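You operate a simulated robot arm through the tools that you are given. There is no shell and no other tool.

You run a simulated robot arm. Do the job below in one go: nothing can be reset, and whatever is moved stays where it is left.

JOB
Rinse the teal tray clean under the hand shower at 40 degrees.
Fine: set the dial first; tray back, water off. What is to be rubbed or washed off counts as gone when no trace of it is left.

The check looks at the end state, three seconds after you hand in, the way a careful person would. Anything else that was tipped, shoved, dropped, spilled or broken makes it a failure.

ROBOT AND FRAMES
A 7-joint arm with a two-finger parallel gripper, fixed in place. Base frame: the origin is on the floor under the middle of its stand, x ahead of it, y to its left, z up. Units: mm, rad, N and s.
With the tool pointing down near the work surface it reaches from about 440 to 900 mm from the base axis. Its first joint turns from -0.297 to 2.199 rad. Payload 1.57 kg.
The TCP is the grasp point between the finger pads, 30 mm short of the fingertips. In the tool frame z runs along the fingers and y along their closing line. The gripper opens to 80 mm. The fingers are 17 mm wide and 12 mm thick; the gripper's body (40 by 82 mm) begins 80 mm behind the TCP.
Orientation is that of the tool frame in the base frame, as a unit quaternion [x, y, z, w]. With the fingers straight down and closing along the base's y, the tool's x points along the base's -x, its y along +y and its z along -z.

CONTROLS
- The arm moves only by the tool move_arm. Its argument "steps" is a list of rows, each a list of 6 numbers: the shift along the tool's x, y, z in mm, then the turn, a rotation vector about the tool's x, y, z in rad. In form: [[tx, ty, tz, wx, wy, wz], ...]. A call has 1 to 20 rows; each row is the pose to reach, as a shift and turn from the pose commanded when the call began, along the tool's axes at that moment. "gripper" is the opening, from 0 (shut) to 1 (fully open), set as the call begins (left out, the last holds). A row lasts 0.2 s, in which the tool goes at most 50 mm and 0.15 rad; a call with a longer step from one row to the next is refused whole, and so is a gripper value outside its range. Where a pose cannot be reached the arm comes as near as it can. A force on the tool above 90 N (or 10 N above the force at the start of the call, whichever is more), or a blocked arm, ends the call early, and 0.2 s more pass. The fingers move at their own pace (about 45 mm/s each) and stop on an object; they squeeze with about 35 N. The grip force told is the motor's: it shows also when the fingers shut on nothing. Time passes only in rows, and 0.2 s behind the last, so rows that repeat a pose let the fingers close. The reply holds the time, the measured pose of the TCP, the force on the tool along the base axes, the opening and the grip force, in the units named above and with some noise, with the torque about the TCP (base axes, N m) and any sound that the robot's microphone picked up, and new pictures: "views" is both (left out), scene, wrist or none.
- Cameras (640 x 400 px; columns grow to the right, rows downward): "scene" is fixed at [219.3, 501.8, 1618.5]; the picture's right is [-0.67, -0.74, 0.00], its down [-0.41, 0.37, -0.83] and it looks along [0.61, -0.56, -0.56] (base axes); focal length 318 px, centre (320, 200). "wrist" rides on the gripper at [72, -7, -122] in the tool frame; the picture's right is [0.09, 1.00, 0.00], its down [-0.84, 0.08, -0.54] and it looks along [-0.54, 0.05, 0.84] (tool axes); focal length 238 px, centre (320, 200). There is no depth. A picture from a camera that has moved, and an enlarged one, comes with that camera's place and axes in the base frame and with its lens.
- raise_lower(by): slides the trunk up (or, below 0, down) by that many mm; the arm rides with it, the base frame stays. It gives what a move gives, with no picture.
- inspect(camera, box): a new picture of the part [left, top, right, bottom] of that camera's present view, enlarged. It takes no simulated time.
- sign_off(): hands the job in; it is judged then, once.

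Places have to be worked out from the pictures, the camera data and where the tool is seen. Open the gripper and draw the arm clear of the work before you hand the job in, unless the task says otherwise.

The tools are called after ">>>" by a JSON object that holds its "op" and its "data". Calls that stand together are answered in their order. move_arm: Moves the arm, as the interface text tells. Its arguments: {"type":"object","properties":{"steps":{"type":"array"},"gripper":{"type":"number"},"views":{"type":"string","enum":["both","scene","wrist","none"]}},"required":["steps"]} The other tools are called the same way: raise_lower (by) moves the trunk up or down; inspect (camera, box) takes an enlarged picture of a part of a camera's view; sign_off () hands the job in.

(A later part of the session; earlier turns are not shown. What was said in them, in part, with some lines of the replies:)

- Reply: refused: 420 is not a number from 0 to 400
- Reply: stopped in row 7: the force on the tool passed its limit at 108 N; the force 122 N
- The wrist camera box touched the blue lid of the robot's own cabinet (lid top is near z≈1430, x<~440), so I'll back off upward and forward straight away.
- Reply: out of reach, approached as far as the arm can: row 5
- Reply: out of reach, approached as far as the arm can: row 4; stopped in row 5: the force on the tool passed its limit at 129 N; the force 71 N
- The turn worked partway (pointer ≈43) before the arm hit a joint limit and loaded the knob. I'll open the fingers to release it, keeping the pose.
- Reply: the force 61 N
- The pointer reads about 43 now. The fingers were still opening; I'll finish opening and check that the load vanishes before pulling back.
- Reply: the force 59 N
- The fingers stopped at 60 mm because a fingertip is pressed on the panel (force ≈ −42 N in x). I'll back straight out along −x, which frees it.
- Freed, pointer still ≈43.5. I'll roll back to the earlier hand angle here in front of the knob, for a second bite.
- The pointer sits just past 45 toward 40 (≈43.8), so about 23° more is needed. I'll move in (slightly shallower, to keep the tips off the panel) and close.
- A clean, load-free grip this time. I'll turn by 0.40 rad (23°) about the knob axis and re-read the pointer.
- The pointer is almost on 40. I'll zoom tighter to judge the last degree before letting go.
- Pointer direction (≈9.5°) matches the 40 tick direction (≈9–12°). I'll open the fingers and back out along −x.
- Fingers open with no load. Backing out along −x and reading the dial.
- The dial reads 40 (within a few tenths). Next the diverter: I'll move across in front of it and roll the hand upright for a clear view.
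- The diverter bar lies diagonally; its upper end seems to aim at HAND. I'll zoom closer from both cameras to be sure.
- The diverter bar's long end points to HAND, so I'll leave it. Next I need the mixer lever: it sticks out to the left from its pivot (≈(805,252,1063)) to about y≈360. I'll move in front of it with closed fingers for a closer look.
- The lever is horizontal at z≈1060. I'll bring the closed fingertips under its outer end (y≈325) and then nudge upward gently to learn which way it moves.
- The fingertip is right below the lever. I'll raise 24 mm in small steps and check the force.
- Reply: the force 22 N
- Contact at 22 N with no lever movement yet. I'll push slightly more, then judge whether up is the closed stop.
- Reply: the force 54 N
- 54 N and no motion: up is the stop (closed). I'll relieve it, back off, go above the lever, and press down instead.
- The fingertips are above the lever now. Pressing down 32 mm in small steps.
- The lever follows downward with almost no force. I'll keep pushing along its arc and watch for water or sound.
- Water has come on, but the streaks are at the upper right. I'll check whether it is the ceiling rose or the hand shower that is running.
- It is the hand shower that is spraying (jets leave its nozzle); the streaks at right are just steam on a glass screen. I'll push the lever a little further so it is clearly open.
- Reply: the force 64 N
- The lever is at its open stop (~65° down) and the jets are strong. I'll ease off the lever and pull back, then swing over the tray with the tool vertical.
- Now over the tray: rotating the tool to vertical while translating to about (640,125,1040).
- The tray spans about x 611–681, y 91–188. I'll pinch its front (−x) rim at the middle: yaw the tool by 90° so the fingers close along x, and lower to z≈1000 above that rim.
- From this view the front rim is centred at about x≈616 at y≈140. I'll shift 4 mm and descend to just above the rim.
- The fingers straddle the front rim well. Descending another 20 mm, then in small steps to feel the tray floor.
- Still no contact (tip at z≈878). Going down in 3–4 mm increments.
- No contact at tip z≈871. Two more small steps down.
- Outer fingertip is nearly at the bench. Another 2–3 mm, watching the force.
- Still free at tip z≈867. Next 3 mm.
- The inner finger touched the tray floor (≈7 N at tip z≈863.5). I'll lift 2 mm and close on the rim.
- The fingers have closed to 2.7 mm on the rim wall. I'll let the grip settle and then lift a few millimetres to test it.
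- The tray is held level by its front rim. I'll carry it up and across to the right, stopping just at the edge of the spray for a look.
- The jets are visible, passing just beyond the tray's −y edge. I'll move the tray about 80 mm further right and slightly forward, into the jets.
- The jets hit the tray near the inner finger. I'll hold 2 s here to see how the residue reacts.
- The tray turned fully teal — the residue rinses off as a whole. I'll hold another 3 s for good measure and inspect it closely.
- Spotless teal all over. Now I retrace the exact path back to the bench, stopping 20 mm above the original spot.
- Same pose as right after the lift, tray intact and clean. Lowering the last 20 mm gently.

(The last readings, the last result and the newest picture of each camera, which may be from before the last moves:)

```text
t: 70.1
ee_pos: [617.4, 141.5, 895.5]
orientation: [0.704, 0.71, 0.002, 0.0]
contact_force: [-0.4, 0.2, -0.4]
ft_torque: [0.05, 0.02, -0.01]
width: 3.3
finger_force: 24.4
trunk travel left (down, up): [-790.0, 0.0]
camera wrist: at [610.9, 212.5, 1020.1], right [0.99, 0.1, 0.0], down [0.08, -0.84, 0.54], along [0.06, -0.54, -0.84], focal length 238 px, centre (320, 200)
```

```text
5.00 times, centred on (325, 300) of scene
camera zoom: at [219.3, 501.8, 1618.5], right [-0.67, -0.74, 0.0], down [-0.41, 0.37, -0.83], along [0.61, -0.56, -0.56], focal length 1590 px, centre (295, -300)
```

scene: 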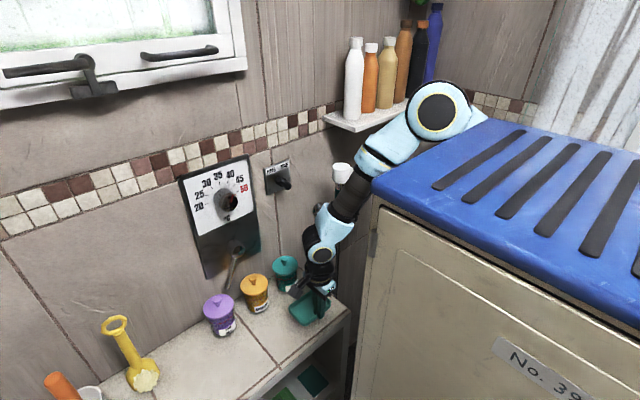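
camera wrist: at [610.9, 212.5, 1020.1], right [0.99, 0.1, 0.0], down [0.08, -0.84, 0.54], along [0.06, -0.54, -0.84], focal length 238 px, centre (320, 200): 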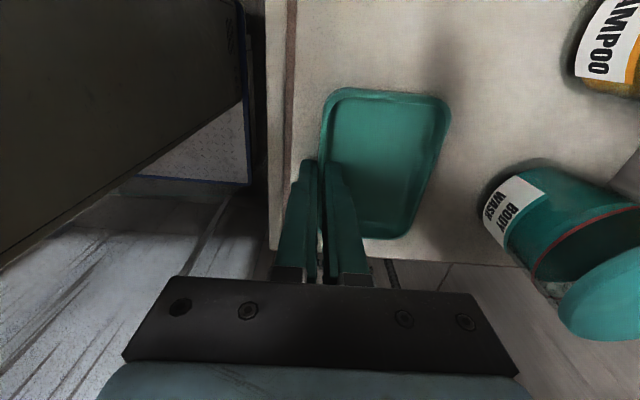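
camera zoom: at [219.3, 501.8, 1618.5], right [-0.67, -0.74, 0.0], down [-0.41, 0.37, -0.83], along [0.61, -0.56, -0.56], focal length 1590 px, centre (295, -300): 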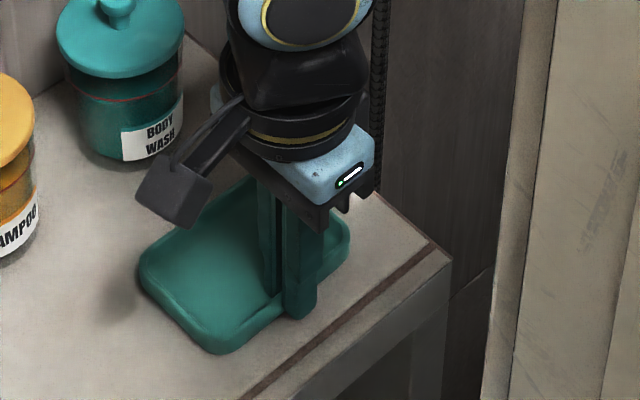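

The tray is back at its original spot and level with the bench. Opening the fingers just enough to release.

>>> {"op": "move_arm", "data": {"steps": [[0, 0, 0.5, 0, 0, 0], [0, 0, 0.5, 0, 0, 0], [0, 0, 0.5, 0, 0, 0]], "gripper": 0.3, "views": "none"}}

>>> {"op": "move_arm", "data": {"steps": [[0, 0, -5, 0, 0, 0], [0, 0, -15, 0, 0, 0], [0, 0, -35, 0, 0, 0], [0, 0, -65, 0, 0, 0], [0, 0, -100, 0, 0, 0], [0, 0, -135, 0, 0, 0], [0, 0, -150, 0, 0, 0]], "gripper": 0.3, "views": "both"}}

>>> {"op": "inspect", "data": {"camera": "scene", "box": [280, 285, 345, 340]}}

>>> {"op": "inspect", "data": {"camera": "wrist", "box": [240, 60, 460, 220]}}

```text
t: 70.9
ee_pos: [617.5, 141.3, 895.2]
orientation: [0.704, 0.71, 0.001, 0.0]
contact_force: [0.0, -1.1, 1.3]
ft_torque: [0.0, -0.01, 0.02]
width: 24.2
finger_force: 0.0
trunk travel left (down, up): [-790.0, 0.0]
```

```text
t: 72.5
ee_pos: [616.7, 141.3, 1045.7]
orientation: [0.704, 0.71, 0.001, 0.001]
contact_force: [1.0, -0.4, 0.0]
ft_torque: [-0.02, 0.05, 0.01]
width: 24.0
finger_force: 0.0
trunk travel left (down, up): [-790.0, 0.0]
camera wrist: at [610.7, 212.2, 1169.4], right [0.99, 0.1, 0.0], down [0.08, -0.84, 0.54], along [0.06, -0.54, -0.84], focal length 238 px, centre (320, 200)
```

scene: 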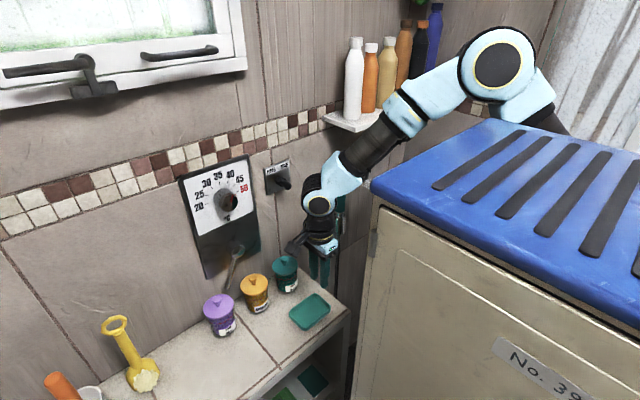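
wrist: 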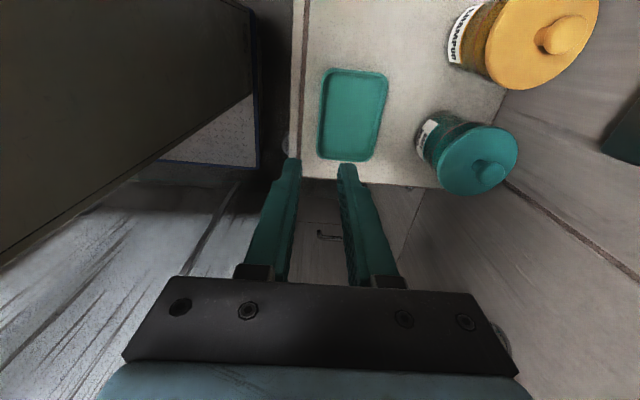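

```text
7.27 times, centred on (312, 312) of scene
camera zoom: at [219.3, 501.8, 1618.5], right [-0.67, -0.74, 0.0], down [-0.41, 0.37, -0.83], along [0.61, -0.56, -0.56], focal length 2312 px, centre (374, -618)
```

zoom: 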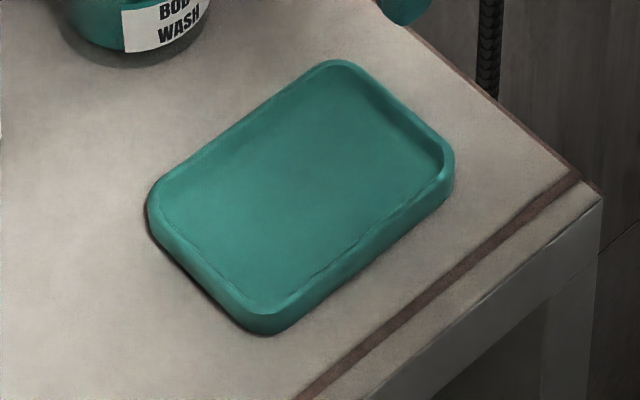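

```text
2.50 times, centred on (350, 140) of wrist
camera zoom: at [610.7, 212.2, 1169.4], right [0.99, 0.1, 0.0], down [0.08, -0.84, 0.54], along [0.06, -0.54, -0.84], focal length 596 px, centre (245, 350)
```

zoom: 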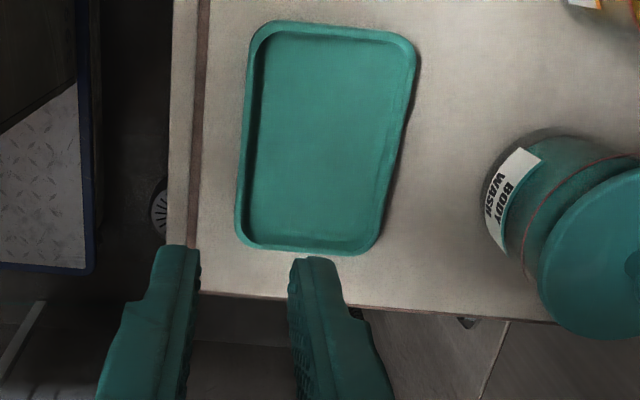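

The tray is back in place (within a few mm) and clean, with nothing else disturbed. Now the water: I'll look at the lever's present position from the scene camera.

>>> {"op": "inspect", "data": {"camera": "scene", "box": [180, 220, 300, 320]}}

```text
4.00 times, centred on (240, 270) of scene
camera zoom: at [219.3, 501.8, 1618.5], right [-0.67, -0.74, 0.0], down [-0.41, 0.37, -0.83], along [0.61, -0.56, -0.56], focal length 1272 px, centre (640, -80)
```

zoom: 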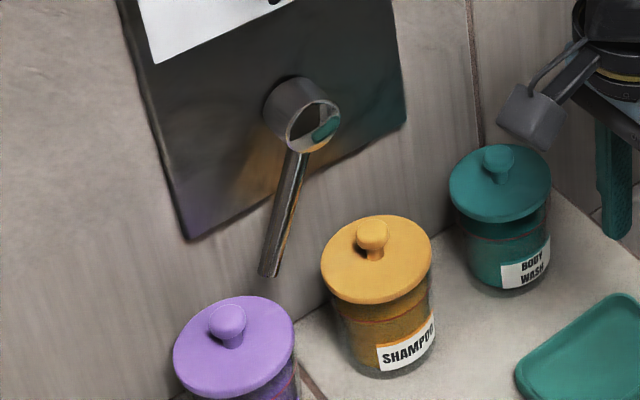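

The lever hangs about 61° down, tip near (798,300,966); to shut it I must push it up from its right/under side. I'll close the fingers and reorient to the earlier forward-left hand angle in front of it.

>>> {"op": "move_arm", "data": {"steps": [[7.5, 7.1, -2.5, -0.1048, 0.028, -0.0798], [15, 14.3, -5, -0.2096, 0.0561, -0.1596], [22.5, 21.4, -7.5, -0.3143, 0.0841, -0.2394], [30, 28.6, -10, -0.4191, 0.1121, -0.3192], [37.5, 35.7, -12.5, -0.5239, 0.1402, -0.399], [45, 42.9, -15, -0.6287, 0.1682, -0.4788], [52.5, 50, -17.5, -0.7334, 0.1962, -0.5586], [60, 57.1, -20, -0.8382, 0.2243, -0.6384], [67.5, 64.3, -22.5, -0.943, 0.2523, -0.7182], [75, 71.4, -25, -1.0478, 0.2803, -0.798], [82.5, 78.6, -27.5, -1.1525, 0.3084, -0.8778], [89.3, 85.7, -30, -1.2573, 0.3364, -0.9576], [89.3, 85.7, -30, -1.2573, 0.3364, -0.9576]], "gripper": 0, "views": "both"}}

>>> {"op": "inspect", "data": {"camera": "scene", "box": [180, 200, 340, 320]}}

```text
t: 75.3
ee_pos: [673.5, 199.3, 1038.6]
orientation: [0.424, 0.863, 0.228, 0.152]
contact_force: [0.9, 0.5, 0.6]
ft_torque: [0.03, 0.0, -0.02]
width: 0.2
finger_force: 21.3
out of reach, approached as far as the arm can: row 5, 6, 7, 8, 9, 10, 11, 12, 13
trunk travel left (down, up): [-790.0, 0.0]
camera wrist: at [570.9, 220.9, 1136.0], right [0.61, 0.61, 0.51], down [0.3, -0.77, 0.56], along [0.74, -0.18, -0.65], focal length 238 px, centre (320, 200)
```

scene: 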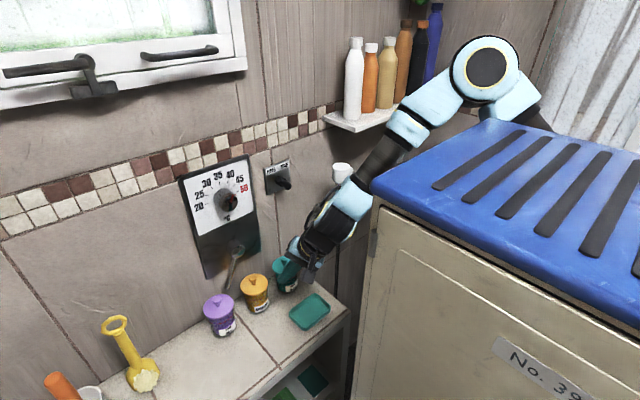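
wrist: 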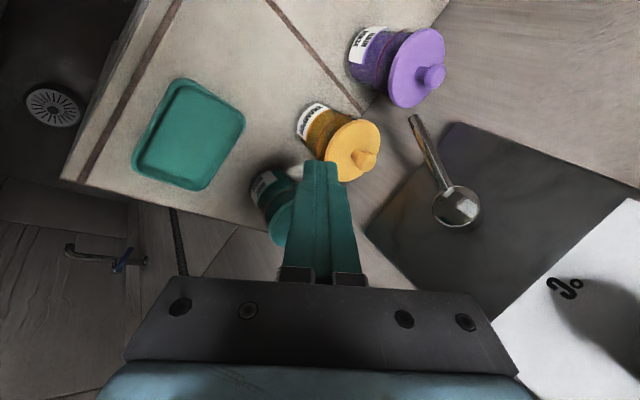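

```text
3.33 times, centred on (260, 260) of scene
camera zoom: at [219.3, 501.8, 1618.5], right [-0.67, -0.74, 0.0], down [-0.41, 0.37, -0.83], along [0.61, -0.56, -0.56], focal length 1060 px, centre (520, 0)
```

zoom: 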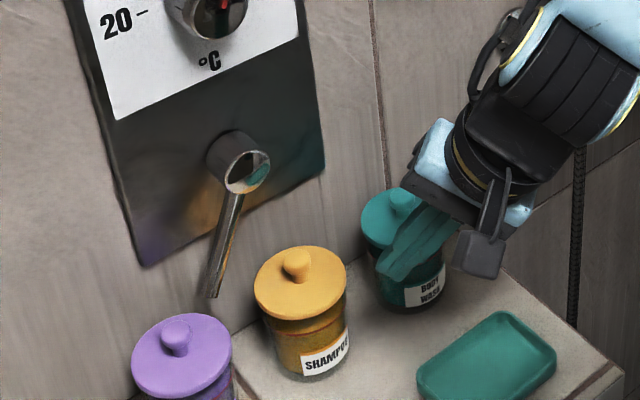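

That reorientation ran into a joint limit part-way (no contact). I'll first unwind the yaw to the known-good forward-tilted pose, a little higher, and then roll as before.

>>> {"op": "move_arm", "data": {"steps": [[-3.5, 2.4, -3.6, 0.0177, -0.0407, -0.1249], [-7, 4.9, -7.1, 0.0354, -0.0814, -0.2499], [-10.4, 7.3, -10.7, 0.0531, -0.1221, -0.3748], [-13.9, 9.8, -14.3, 0.0709, -0.1628, -0.4997], [-17.4, 12.2, -17.8, 0.0886, -0.2035, -0.6246], [-20.9, 14.6, -21.4, 0.1063, -0.2442, -0.7496], [-24.3, 17.1, -24.9, 0.124, -0.2849, -0.8745], [-27.8, 19.5, -28.5, 0.1417, -0.3256, -0.9994], [-27.8, 19.5, -28.5, 0.1417, -0.3256, -0.9994]], "gripper": 0, "views": "both"}}

```text
t: 77.3
ee_pos: [686.6, 178.4, 1074.1]
orientation: [-0.001, 0.938, 0.0, 0.346]
contact_force: [0.1, 0.4, 0.6]
ft_torque: [-0.02, 0.04, 0.01]
width: 0.0
finger_force: 21.3
trunk travel left (down, up): [-790.0, 0.0]
camera wrist: at [554.6, 173.2, 1122.5], right [-0.07, 1.0, -0.06], down [0.29, 0.08, 0.96], along [0.96, 0.05, -0.29], focal length 238 px, centre (320, 200)
```

scene: 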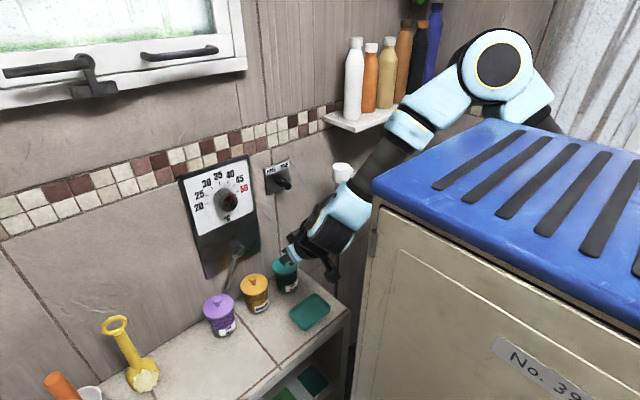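
wrist: 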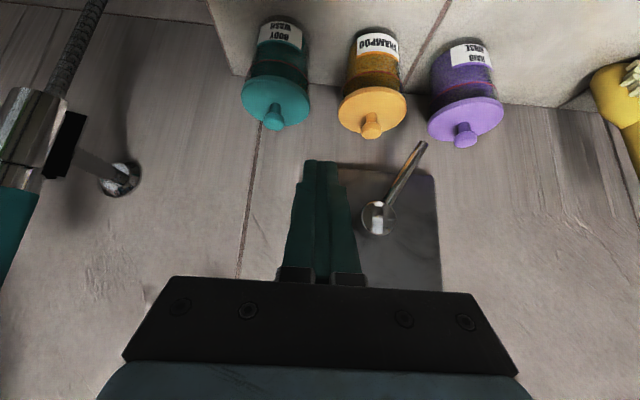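

Back in a good configuration. Rolling 65° about the x axis and shifting to a pre-contact point right of the lever, at (715,242,1015).

>>> {"op": "move_arm", "data": {"steps": [[2.1, 7.9, 7.9, -0.1079, 0, 0.0919], [4.2, 15.8, 15.8, -0.2158, 0, 0.1838], [6.2, 23.7, 23.7, -0.3236, 0, 0.2756], [8.3, 31.6, 31.7, -0.4315, 0, 0.3675], [10.4, 39.5, 39.6, -0.5394, 0, 0.4594], [12.5, 47.4, 47.5, -0.6473, 0, 0.5513], [14.5, 55.3, 55.4, -0.7551, 0, 0.6431], [16.6, 63.2, 63.3, -0.863, 0, 0.735], [16.6, 63.2, 63.3, -0.863, 0, 0.735]], "gripper": 0, "views": "both"}}

>>> {"op": "inspect", "data": {"camera": "scene", "box": [180, 200, 340, 320]}}

```text
t: 79.5
ee_pos: [740.2, 234.0, 1061.8]
orientation: [0.135, 0.786, 0.488, 0.353]
contact_force: [-0.9, 0.4, 0.7]
ft_torque: [0.02, -0.01, 0.0]
width: 0.0
finger_force: 21.7
trunk travel left (down, up): [-790.0, 0.0]
stopped in row 9: the arm was blocked; the commanded pose is now the measured one
camera wrist: at [606.8, 188.7, 1061.1], right [-0.2, 0.54, 0.82], down [0.21, -0.79, 0.57], along [0.96, 0.29, 0.04], focal length 238 px, centre (320, 200)
```

scene: 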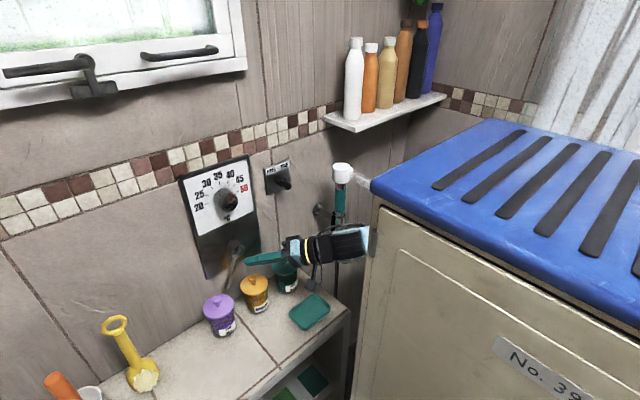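
wrist: 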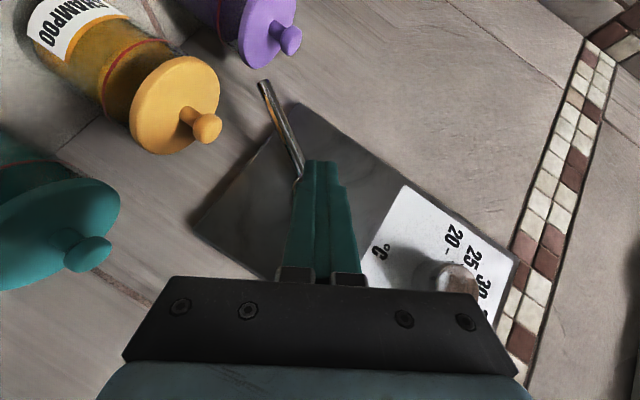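

```text
3.33 times, centred on (260, 260) of scene
camera zoom: at [219.3, 501.8, 1618.5], right [-0.67, -0.74, 0.0], down [-0.41, 0.37, -0.83], along [0.61, -0.56, -0.56], focal length 1060 px, centre (520, 0)
```

zoom: 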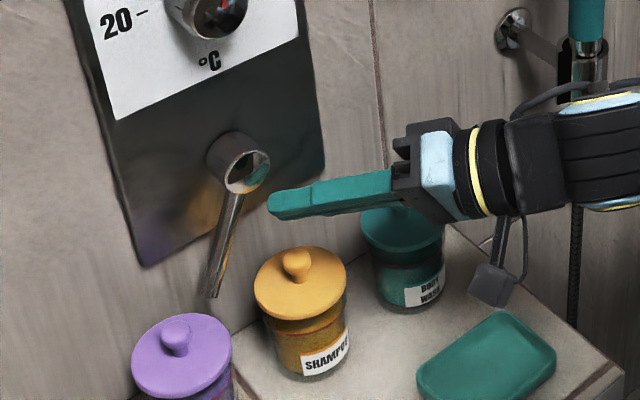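

The arm reported itself blocked (no load on the tool); its elbow has dropped to a different posture. I'll look at the wide views before moving on.

>>> {"op": "inspect", "data": {"camera": "scene", "box": [634, 0, 640, 400]}}

>>> {"op": "inspect", "data": {"camera": "wrist", "box": [0, 0, 4, 400]}}

>>> {"op": "inspect", "data": {"camera": "scene", "box": [290, 150, 400, 280]}}

```text
1.00 times, centred on (637, 200) of scene (not enlarged: the box is as wide or as high as the picture)
camera zoom: at [219.3, 501.8, 1618.5], right [-0.67, -0.74, 0.0], down [-0.41, 0.37, -0.83], along [0.61, -0.56, -0.56], focal length 318 px, centre (3, 200)
```

zoom: 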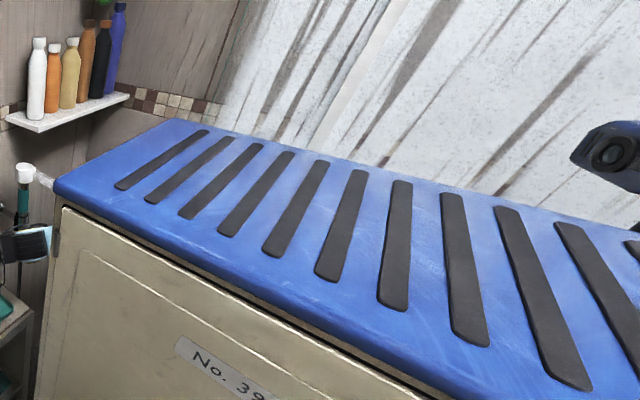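

```text
1.00 times, centred on (2, 200) of wrist (not enlarged: the box is as wide or as high as the picture)
camera zoom: at [606.8, 188.7, 1061.1], right [-0.2, 0.54, 0.82], down [0.21, -0.79, 0.57], along [0.96, 0.29, 0.04], focal length 238 px, centre (638, 200)
```

zoom: 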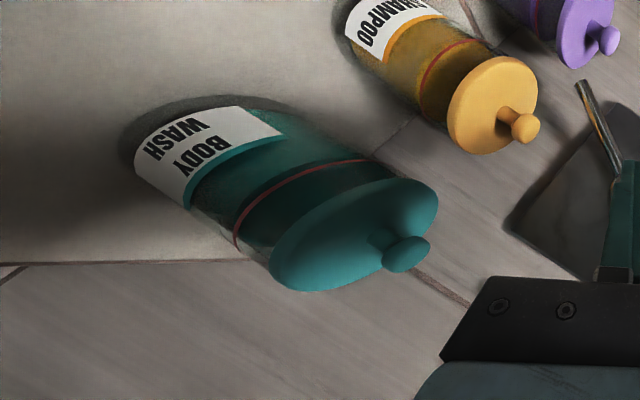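

```text
3.08 times, centred on (345, 215) of scene
camera zoom: at [219.3, 501.8, 1618.5], right [-0.67, -0.74, 0.0], down [-0.41, 0.37, -0.83], along [0.61, -0.56, -0.56], focal length 978 px, centre (243, 154)
```

zoom: 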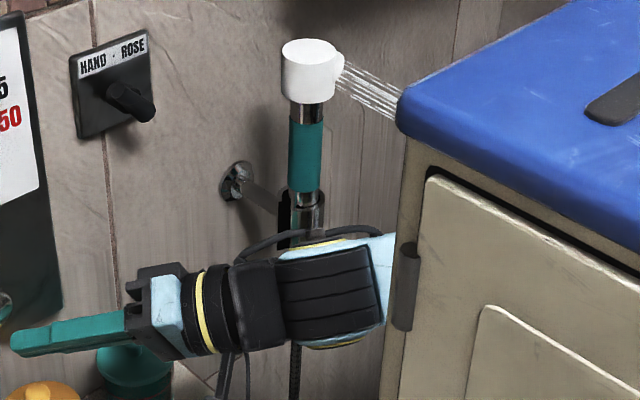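

The elbow flipped down beside the cabinet. I'll reverse this last motion back to the forward-tilted pose and look where the arm is.

>>> {"op": "move_arm", "data": {"steps": [[-0.6, 0.5, -10.2, 0.1079, 0.0158, -0.0775], [-1.2, 1.1, -20.5, 0.2158, 0.0317, -0.155], [-1.8, 1.6, -30.7, 0.3238, 0.0475, -0.2324], [-2.4, 2.1, -41, 0.4317, 0.0633, -0.3099], [-2.9, 2.7, -51.2, 0.5396, 0.0791, -0.3874], [-3.5, 3.2, -61.4, 0.6476, 0.095, -0.4649], [-4.1, 3.8, -71.7, 0.7555, 0.1108, -0.5423], [-4.7, 4.3, -81.9, 0.8634, 0.1266, -0.6198], [-4.7, 4.3, -81.9, 0.8634, 0.1266, -0.6198]], "gripper": 0, "views": "both"}}

```text
t: 81.5
ee_pos: [686.6, 175.5, 1082.5]
orientation: [0.005, 0.942, 0.001, 0.336]
contact_force: [-1.0, -0.2, -0.3]
ft_torque: [0.01, -0.01, -0.01]
width: 0.0
finger_force: 21.2
trunk travel left (down, up): [-790.0, 0.0]
camera wrist: at [554.0, 170.1, 1133.6], right [-0.06, 1.0, -0.05], down [0.3, 0.07, 0.95], along [0.95, 0.05, -0.31], focal length 238 px, centre (320, 200)
```

scene: 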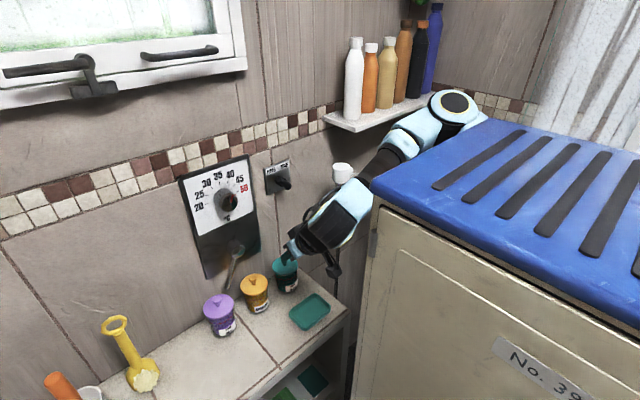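
wrist: 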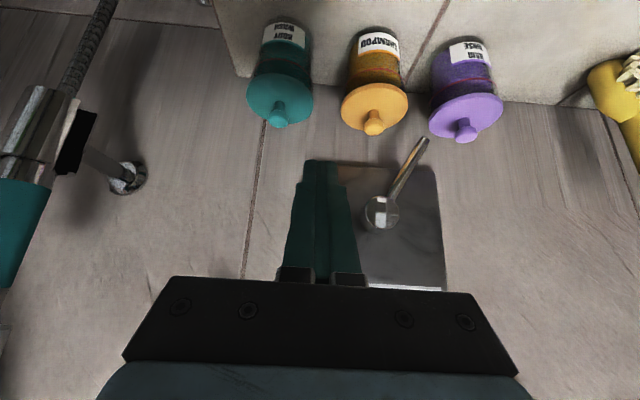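

The elbow came back up. To regain the posture that worked earlier I'll go to the same spot in front of the diverter that I started from last time.

>>> {"op": "move_arm", "data": {"steps": [[-20, -17, -20, -0.019, 0, 0.016], [-40, -34, -40, -0.038, 0, 0.032], [-60, -50, -60, -0.056, 0, 0.048], [-80, -67, -80, -0.075, 0, 0.064], [-98.7, -83.7, -99.6, -0.094, 0, 0.08], [-98.7, -83.7, -99.6, -0.094, 0, 0.08], [-98.7, -83.7, -99.6, -0.094, 0, 0.08]], "gripper": 0, "views": "scene"}}

```text
t: 83.1
ee_pos: [698.5, 91.2, 1221.8]
orientation: [0.025, 0.939, 0.061, 0.336]
contact_force: [0.4, 0.2, 0.0]
ft_torque: [0.01, 0.0, -0.04]
width: 0.0
finger_force: 21.2
trunk travel left (down, up): [-790.0, 0.0]
```

scene: 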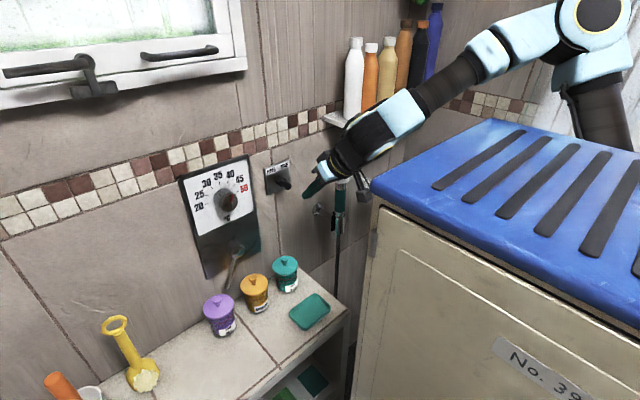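

The posture looks like it did the first time. I'll repeat the earlier move toward the lever, in two halves so I can check the elbow in between.

>>> {"op": "move_arm", "data": {"steps": [[12.9, 23.1, 23, -0.0964, 0, 0.0819], [25.8, 46.2, 46, -0.1928, 0, 0.1638], [38.6, 69.3, 69, -0.289, 0, 0.2456], [51.5, 92.4, 92, -0.3855, 0, 0.3275]], "gripper": 0, "views": "scene"}}

```text
t: 84.1
ee_pos: [717.7, 196.5, 1131.7]
orientation: [0.114, 0.894, 0.293, 0.32]
contact_force: [-0.9, 0.3, 0.8]
ft_torque: [-0.05, 0.03, 0.0]
width: 0.0
finger_force: 21.3
trunk travel left (down, up): [-790.0, 0.0]
```

scene: 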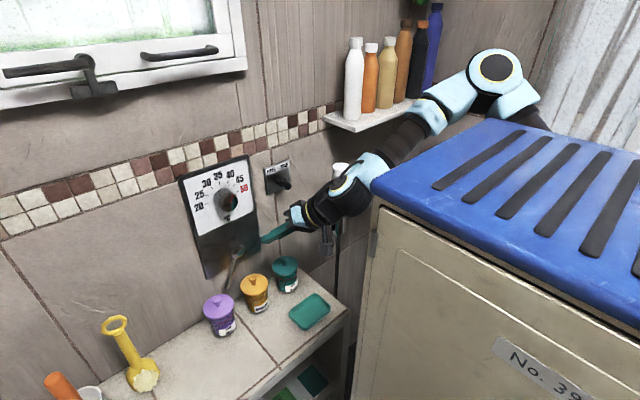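

Good posture — elbow up, wrist in the earlier branch. Continuing to a point up and to the right of the lever.

>>> {"op": "move_arm", "data": {"steps": [[3.4, -9.6, 18.9, -0.0955, 0.002, 0.0793], [6.7, -19.2, 37.8, -0.191, 0.004, 0.1585], [10.1, -28.8, 56.6, -0.2865, 0.006, 0.2378], [13.4, -38.4, 75.5, -0.382, 0.008, 0.317], [13.4, -38.4, 75.5, -0.382, 0.008, 0.317]], "gripper": 0, "views": "both"}}

>>> {"op": "inspect", "data": {"camera": "scene", "box": [180, 200, 340, 320]}}

```text
t: 85.3
ee_pos: [756.1, 204.5, 1053.5]
orientation: [0.188, 0.795, 0.503, 0.283]
contact_force: [0.8, 1.0, 0.1]
ft_torque: [-0.07, 0.0, 0.02]
width: 0.0
finger_force: 21.5
trunk travel left (down, up): [-790.0, 0.0]
camera wrist: at [622.7, 159.7, 1071.6], right [-0.06, 0.48, 0.88], down [0.3, -0.83, 0.47], along [0.95, 0.29, -0.09], focal length 238 px, centre (320, 200)
```

scene: 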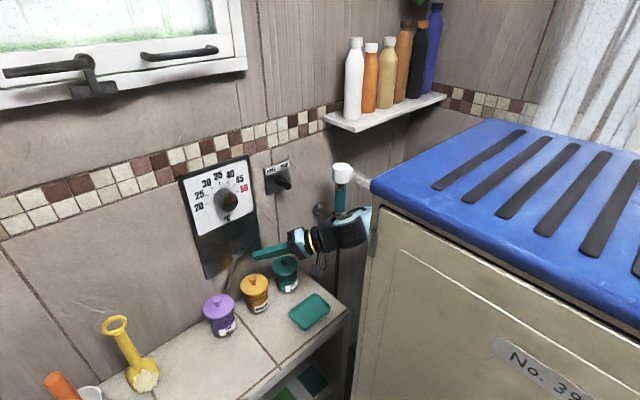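
wrist: 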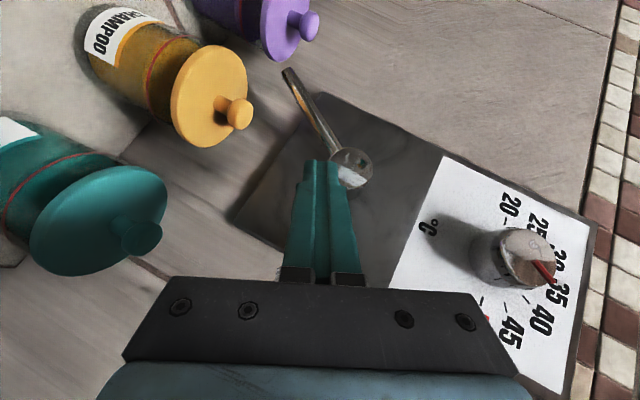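

```text
3.33 times, centred on (260, 260) of scene
camera zoom: at [219.3, 501.8, 1618.5], right [-0.67, -0.74, 0.0], down [-0.41, 0.37, -0.83], along [0.61, -0.56, -0.56], focal length 1060 px, centre (520, 0)
```

zoom: 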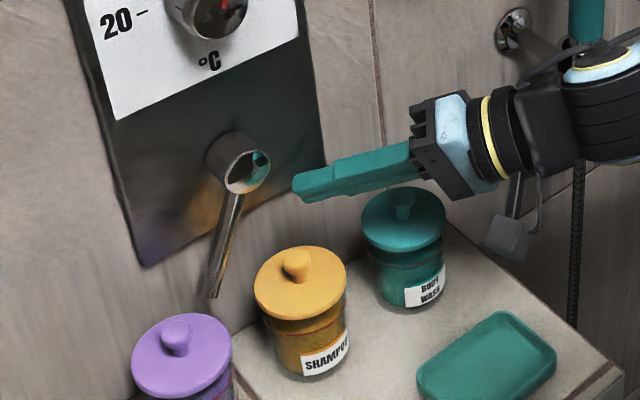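

The hand is right where I want it: up and right of the lever with clear space above the pots. I'll slide down and forward into the gap beside the lever.

>>> {"op": "move_arm", "data": {"steps": [[2.5, -11.3, 10.3, 0, 0, 0], [4.9, -22.5, 20.5, 0, 0, 0], [2.4, -28.2, 35.5, 0, 0, 0], [-0.2, -33.8, 50.6, 0, 0, 0], [-0.2, -33.8, 50.6, 0, 0, 0]], "gripper": 0, "views": "both"}}

>>> {"op": "inspect", "data": {"camera": "scene", "box": [180, 200, 340, 320]}}

```text
t: 86.5
ee_pos: [787.5, 226.7, 1004.4]
orientation: [0.188, 0.795, 0.502, 0.283]
contact_force: [0.1, -0.6, -0.3]
ft_torque: [0.0, 0.03, 0.01]
width: 0.1
finger_force: 21.3
trunk travel left (down, up): [-790.0, 0.0]
camera wrist: at [654.7, 180.1, 1023.9], right [-0.06, 0.48, 0.88], down [0.3, -0.83, 0.47], along [0.95, 0.29, -0.1], focal length 238 px, centre (320, 200)
```

scene: 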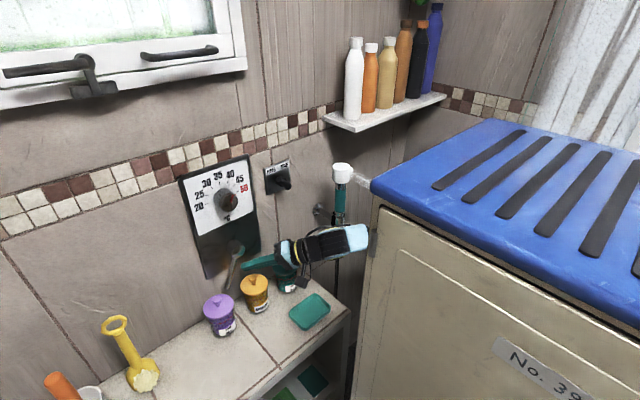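
wrist: 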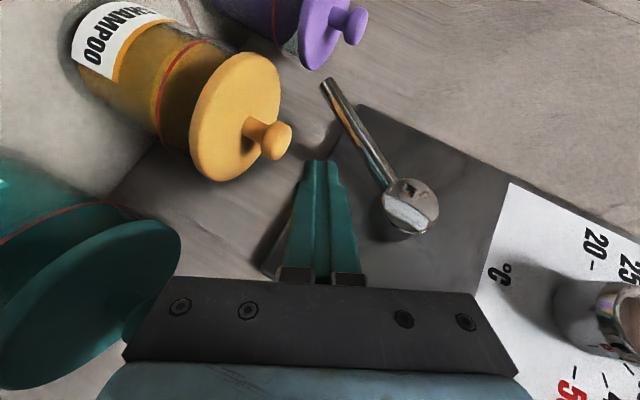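

```text
3.33 times, centred on (260, 260) of scene
camera zoom: at [219.3, 501.8, 1618.5], right [-0.67, -0.74, 0.0], down [-0.41, 0.37, -0.83], along [0.61, -0.56, -0.56], focal length 1060 px, centre (520, 0)
```

zoom: 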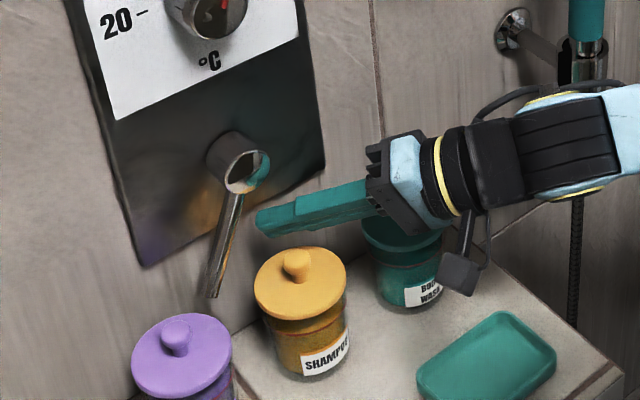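

The fingertips sit just right of the lever. Pushing it along its arc, first half.

>>> {"op": "move_arm", "data": {"steps": [[5.5, 6.5, 7.2, 0, 0, 0], [11.1, 12.9, 14.4, 0, 0, 0], [15.2, 18.6, 19.1, 0, 0, 0], [19.2, 24.3, 23.8, 0, 0, 0], [21.8, 30.8, 26.8, 0, 0, 0], [24.4, 37.2, 29.8, 0, 0, 0]], "gripper": 0, "views": "both"}}

>>> {"op": "inspect", "data": {"camera": "scene", "box": [180, 200, 340, 320]}}

```text
t: 87.9
ee_pos: [790.1, 275.3, 1028.3]
orientation: [0.185, 0.794, 0.502, 0.287]
contact_force: [-0.5, -1.3, -1.4]
ft_torque: [-0.02, 0.01, -0.01]
width: 0.0
finger_force: 20.9
trunk travel left (down, up): [-790.0, 0.0]
camera wrist: at [657.3, 230.5, 1045.1], right [-0.07, 0.48, 0.88], down [0.29, -0.83, 0.48], along [0.95, 0.29, -0.09], focal length 238 px, centre (320, 200)
```

scene: 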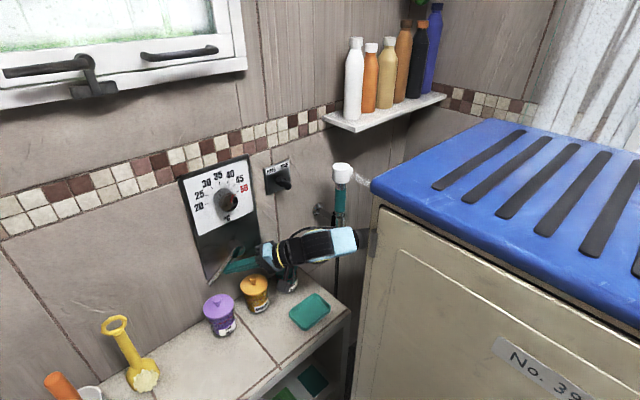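
wrist: 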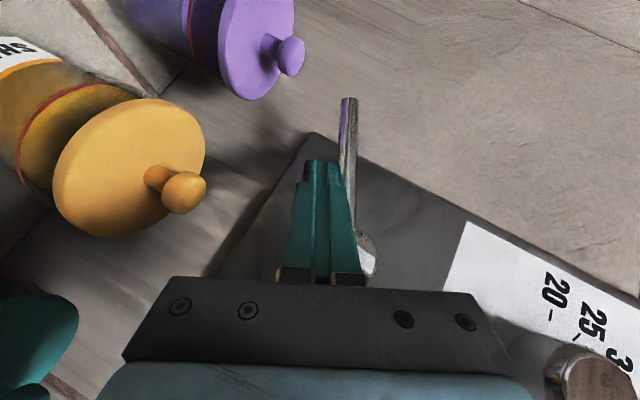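

```text
3.33 times, centred on (260, 260) of scene
camera zoom: at [219.3, 501.8, 1618.5], right [-0.67, -0.74, 0.0], down [-0.41, 0.37, -0.83], along [0.61, -0.56, -0.56], focal length 1060 px, centre (520, 0)
```

zoom: 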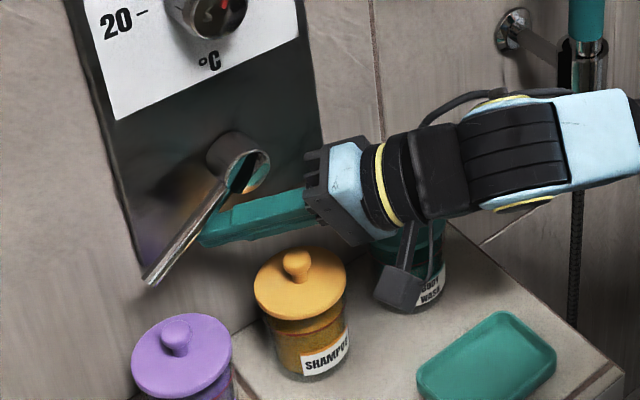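

The lever is coming up (≈−25°). Second half, up to the closed stop.

>>> {"op": "move_arm", "data": {"steps": [[2.9, 4.8, 3.3, 0, 0, 0], [5.7, 9.6, 6.6, 0, 0, 0], [6, 17, 6.8, 0, 0, 0], [6.3, 24.6, 7, 0, 0, 0], [6.3, 24.6, 7, 0, 0, 0]], "gripper": 0, "views": "both"}}

>>> {"op": "inspect", "data": {"camera": "scene", "box": [180, 200, 340, 320]}}

>>> {"op": "inspect", "data": {"camera": "scene", "box": [300, 140, 400, 260]}}

```text
t: 89.1
ee_pos: [786.4, 296.3, 1042.2]
orientation: [0.188, 0.795, 0.503, 0.282]
contact_force: [-2.6, 0.7, -1.5]
ft_torque: [-0.02, 0.0, 0.04]
width: 0.0
finger_force: 21.3
trunk travel left (down, up): [-790.0, 0.0]
camera wrist: at [654.7, 250.5, 1059.9], right [-0.06, 0.47, 0.88], down [0.3, -0.83, 0.47], along [0.95, 0.29, -0.1], focal length 238 px, centre (320, 200)
```

scene: 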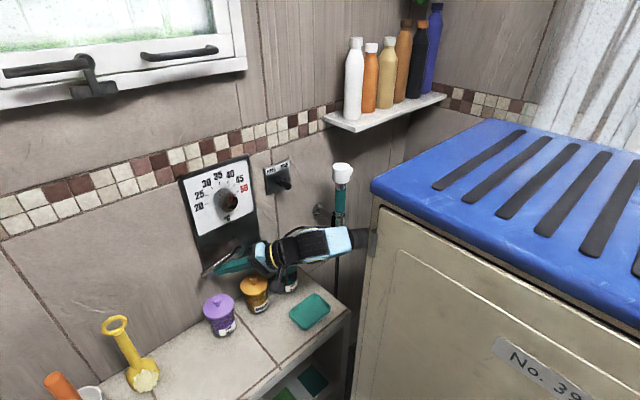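
wrist: 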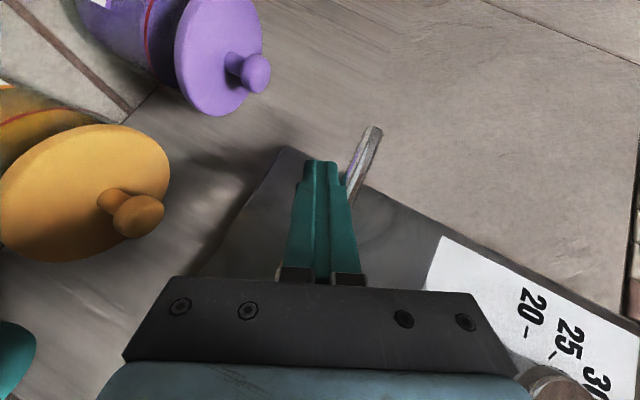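

```text
3.33 times, centred on (260, 260) of scene
camera zoom: at [219.3, 501.8, 1618.5], right [-0.67, -0.74, 0.0], down [-0.41, 0.37, -0.83], along [0.61, -0.56, -0.56], focal length 1060 px, centre (520, 0)
```

zoom: 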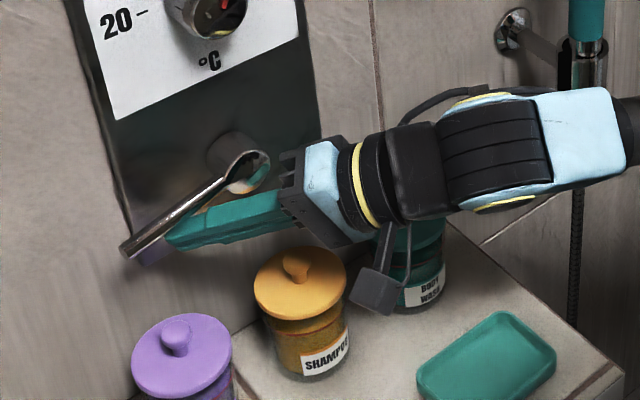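

```text
3.33 times, centred on (350, 200) of scene
camera zoom: at [219.3, 501.8, 1618.5], right [-0.67, -0.74, 0.0], down [-0.41, 0.37, -0.83], along [0.61, -0.56, -0.56], focal length 1060 px, centre (220, 200)
```

zoom: 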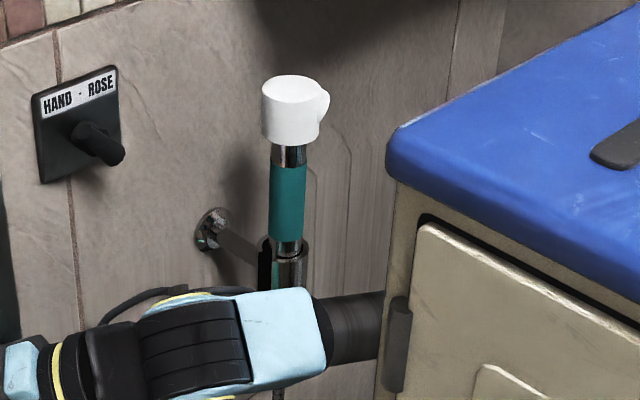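

Water has stopped, but the lever is a few degrees shy of its original stop. I'll push up a little more until it seats.

>>> {"op": "move_arm", "data": {"steps": [[-0.8, 2.7, -1, 0, 0, 0], [-1.6, 5.4, -2, 0, 0, 0], [-2.1, 7.2, -2.7, 0, 0, 0], [-2.1, 7.2, -2.7, 0, 0, 0]], "gripper": 0, "views": "none"}}

>>> {"op": "inspect", "data": {"camera": "scene", "box": [180, 200, 340, 320]}}

```text
t: 90.1
ee_pos: [788.2, 295.5, 1046.0]
orientation: [0.189, 0.797, 0.5, 0.281]
contact_force: [-9.5, -0.1, -25.0]
ft_torque: [-0.15, 0.23, 0.02]
width: 0.0
finger_force: 20.9
trunk travel left (down, up): [-790.0, 0.0]
```

```text
3.33 times, centred on (260, 260) of scene
camera zoom: at [219.3, 501.8, 1618.5], right [-0.67, -0.74, 0.0], down [-0.41, 0.37, -0.83], along [0.61, -0.56, -0.56], focal length 1060 px, centre (520, 0)
```

zoom: 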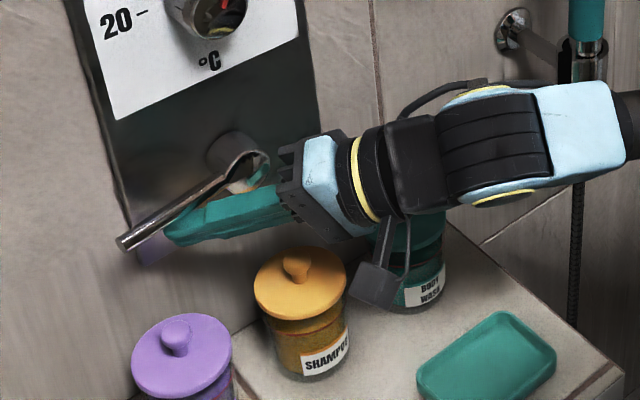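

The lever is seated against its closed stop (25 N) and no water flows. Easing off and withdrawing the fingers.

>>> {"op": "move_arm", "data": {"steps": [[2.1, -7.2, 2.7, 0, 0, 0], [4.7, -16.3, 6, 0, 0, 0], [16, -16.5, -3.6, 0, 0, 0], [27.8, -16.7, -13.2, 0, 0, 0], [50.9, -17.2, -32.4, 0, 0, 0], [50.9, -17.2, -32.4, 0, 0, 0]], "gripper": 0, "views": "both"}}

>>> {"op": "inspect", "data": {"camera": "scene", "box": [160, 140, 400, 320]}}

```text
t: 91.7
ee_pos: [735.5, 304.2, 1073.9]
orientation: [0.151, 0.786, 0.507, 0.319]
contact_force: [0.1, 0.1, 0.4]
ft_torque: [0.0, 0.0, 0.0]
width: 0.0
finger_force: 21.2
trunk travel left (down, up): [-790.0, 0.0]
stopped in row 6: the arm was blocked; the commanded pose is now the measured one
camera wrist: at [602.6, 255.9, 1079.2], right [-0.16, 0.49, 0.86], down [0.27, -0.82, 0.51], along [0.95, 0.31, 0.0], focal length 238 px, centre (320, 200)
```

scene: 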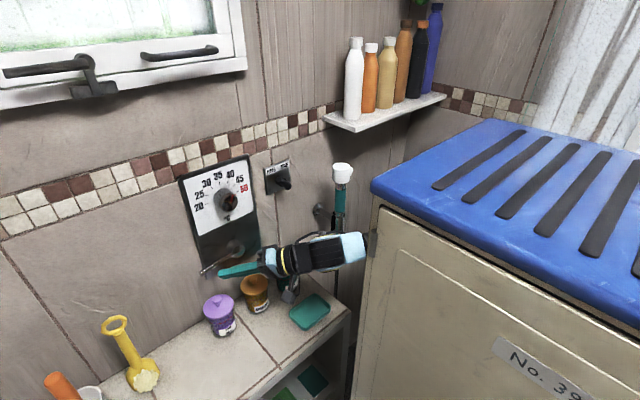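
wrist: 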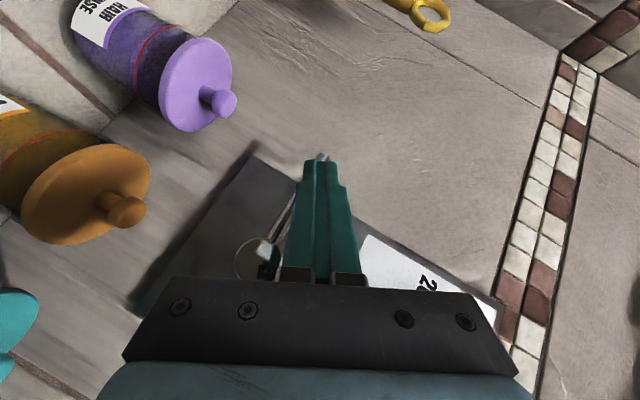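

```text
2.22 times, centred on (280, 230) of scene
camera zoom: at [219.3, 501.8, 1618.5], right [-0.67, -0.74, 0.0], down [-0.41, 0.37, -0.83], along [0.61, -0.56, -0.56], focal length 707 px, centre (409, 133)
```

zoom: 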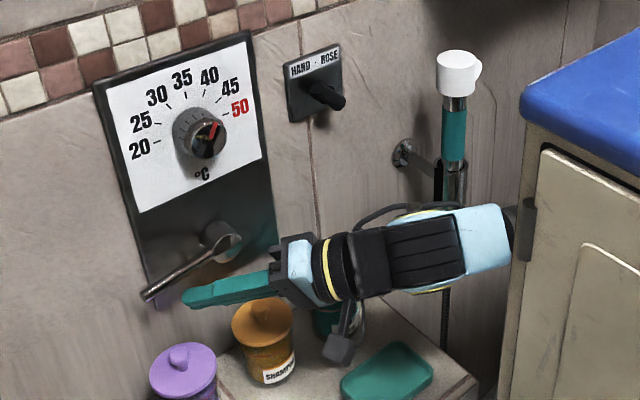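

The tool is free, but the elbow touched its own cabinet while retreating. As before I'll unroll the hand while moving right and up, which brings the elbow back above.

>>> {"op": "move_arm", "data": {"steps": [[-10.6, 0.9, -18, 0.0992, 0.0066, -0.0742], [-21.2, 1.7, -36.1, 0.1984, 0.0132, -0.1484], [-31.8, 2.6, -54.1, 0.2976, 0.0198, -0.2226], [-42.4, 3.4, -72.1, 0.3968, 0.0264, -0.2968], [-52.9, 4.3, -90.2, 0.4961, 0.0329, -0.3711], [-63.5, 5.1, -108.2, 0.5953, 0.0395, -0.4453], [-74.1, 6, -126.2, 0.6945, 0.0461, -0.5195], [-84.7, 6.8, -144.3, 0.7937, 0.0527, -0.5937], [-95.3, 7.7, -162.3, 0.8929, 0.0593, -0.6679], [-95.3, 7.7, -162.3, 0.8929, 0.0593, -0.6679]], "gripper": 0, "views": "both"}}

```text
t: 93.9
ee_pos: [698.7, 137.2, 1150.1]
orientation: [0.003, 0.941, 0.001, 0.337]
contact_force: [0.4, -0.2, 0.9]
ft_torque: [0.01, 0.0, 0.04]
width: 0.0
finger_force: 21.2
trunk travel left (down, up): [-790.0, 0.0]
camera wrist: at [567.0, 131.0, 1201.4], right [-0.07, 1.0, -0.05], down [0.31, 0.07, 0.95], along [0.95, 0.05, -0.31], focal length 238 px, centre (320, 200)
```

scene: 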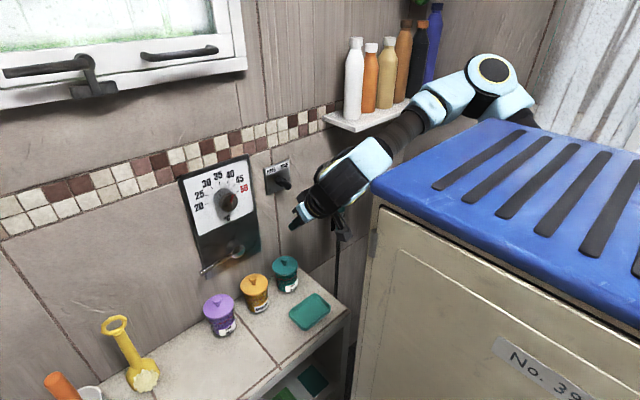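
wrist: 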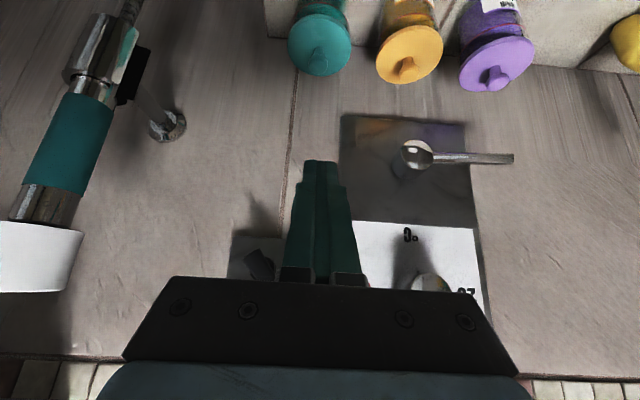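

Elbow up again, lever horizontal, nothing disturbed. Now I open the gripper and draw the arm up and back, clear of the work.

>>> {"op": "move_arm", "data": {"steps": [[-6, -7.5, -23, 0, 0.115, 0], [-12, -15, -46, 0, 0.23, 0], [-18, -22.5, -69, 0, 0.345, 0], [-24, -30, -92, 0, 0.46, 0], [-30, -37.5, -115, 0, 0.575, 0], [-36, -45, -138.5, 0, 0.69, 0], [-36, -45, -138.5, 0, 0.69, 0]], "gripper": 1, "views": "both"}}

>>> {"op": "inspect", "data": {"camera": "scene", "box": [170, 140, 320, 290]}}

>>> {"op": "inspect", "data": {"camera": "scene", "box": [30, 240, 370, 400]}}

>>> {"op": "inspect", "data": {"camera": "scene", "box": [300, 140, 400, 260]}}

```text
t: 95.5
ee_pos: [639.4, 92.4, 1280.1]
orientation: [0.001, 1.0, 0.002, -0.003]
contact_force: [-0.2, 0.0, 0.1]
ft_torque: [0.03, 0.02, 0.03]
width: 79.8
finger_force: 0.1
trunk travel left (down, up): [-790.0, 0.0]
camera wrist: at [568.8, 85.2, 1404.3], right [-0.09, 1.0, 0.01], down [0.84, 0.07, 0.54], along [0.54, 0.05, -0.84], focal length 238 px, centre (320, 200)
```

scene: 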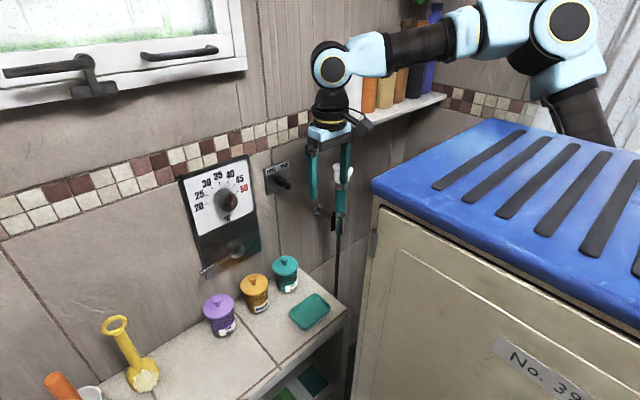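
wrist: 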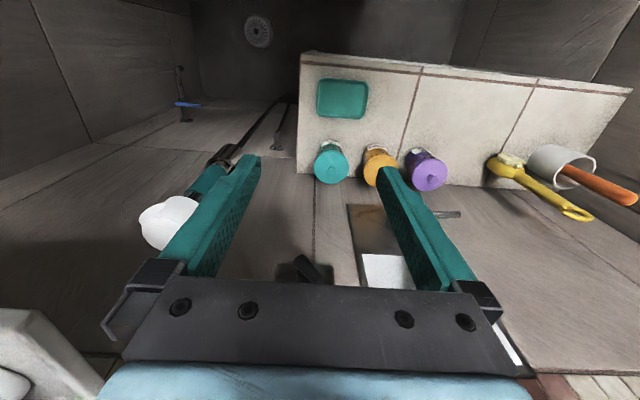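

```text
2.67 times, centred on (245, 215) of scene
camera zoom: at [219.3, 501.8, 1618.5], right [-0.67, -0.74, 0.0], down [-0.41, 0.37, -0.83], along [0.61, -0.56, -0.56], focal length 848 px, centre (520, 160)
```

zoom: 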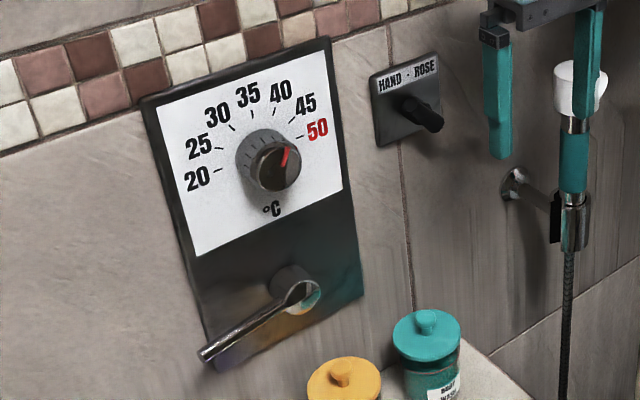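

```text
1.88 times, centred on (200, 320) of scene
camera zoom: at [219.3, 501.8, 1618.5], right [-0.67, -0.74, 0.0], down [-0.41, 0.37, -0.83], along [0.61, -0.56, -0.56], focal length 598 px, centre (546, -26)
```

zoom: 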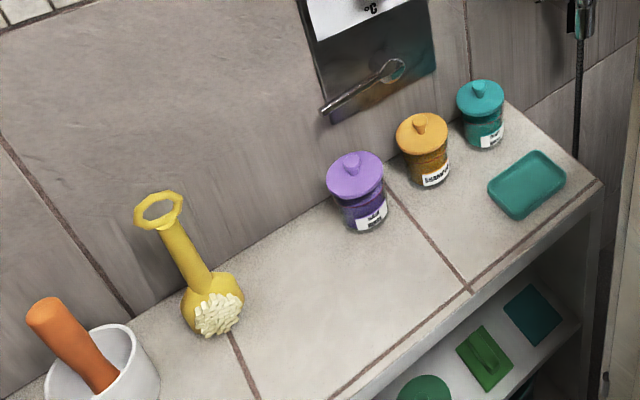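

```text
3.33 times, centred on (350, 200) of scene
camera zoom: at [219.3, 501.8, 1618.5], right [-0.67, -0.74, 0.0], down [-0.41, 0.37, -0.83], along [0.61, -0.56, -0.56], focal length 1060 px, centre (220, 200)
```

zoom: 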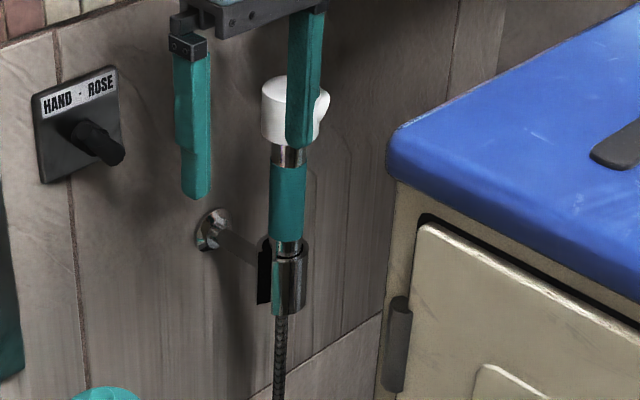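

Final check: the tray is clean teal and back on its spot, the dial pointer lines up with 40, and the lever is shut with no jets. The pots and other items are where they were, and the gripper is open and clear. Handing in.

>>> {"op": "sign_off", "data": {}}

```text
The job is handed in.
```

I rinsed the teal tray clean under the hand shower at 40 degrees and put it back on the bench. I set the dial first, the water is off, and I have handed the job in. I don't have the check's verdict.

- **Dial:** the pointer lines up with the 40 mark, within about half a degree.
- **Tray:** all the residue I could see came off, and no trace shows on the top or the visible sides. I did not look at the underside. The tray sits about 6 mm nearer the wall than where it started.
- **Water:** the lever is back against its closed stop and the shower has stopped. The selector was already on HAND, so I left it.
- **Contacts:** early on, the wrist camera knocked the robot's own cabinet lid. Later the arm was blocked twice near the lever, probably by the cabinet. While setting the dial, a fingertip pressed on the panel around it. The final pictures show no damage, and the pots and the other things on the bench have not moved.

The gripper is open and the arm is clear of the work.
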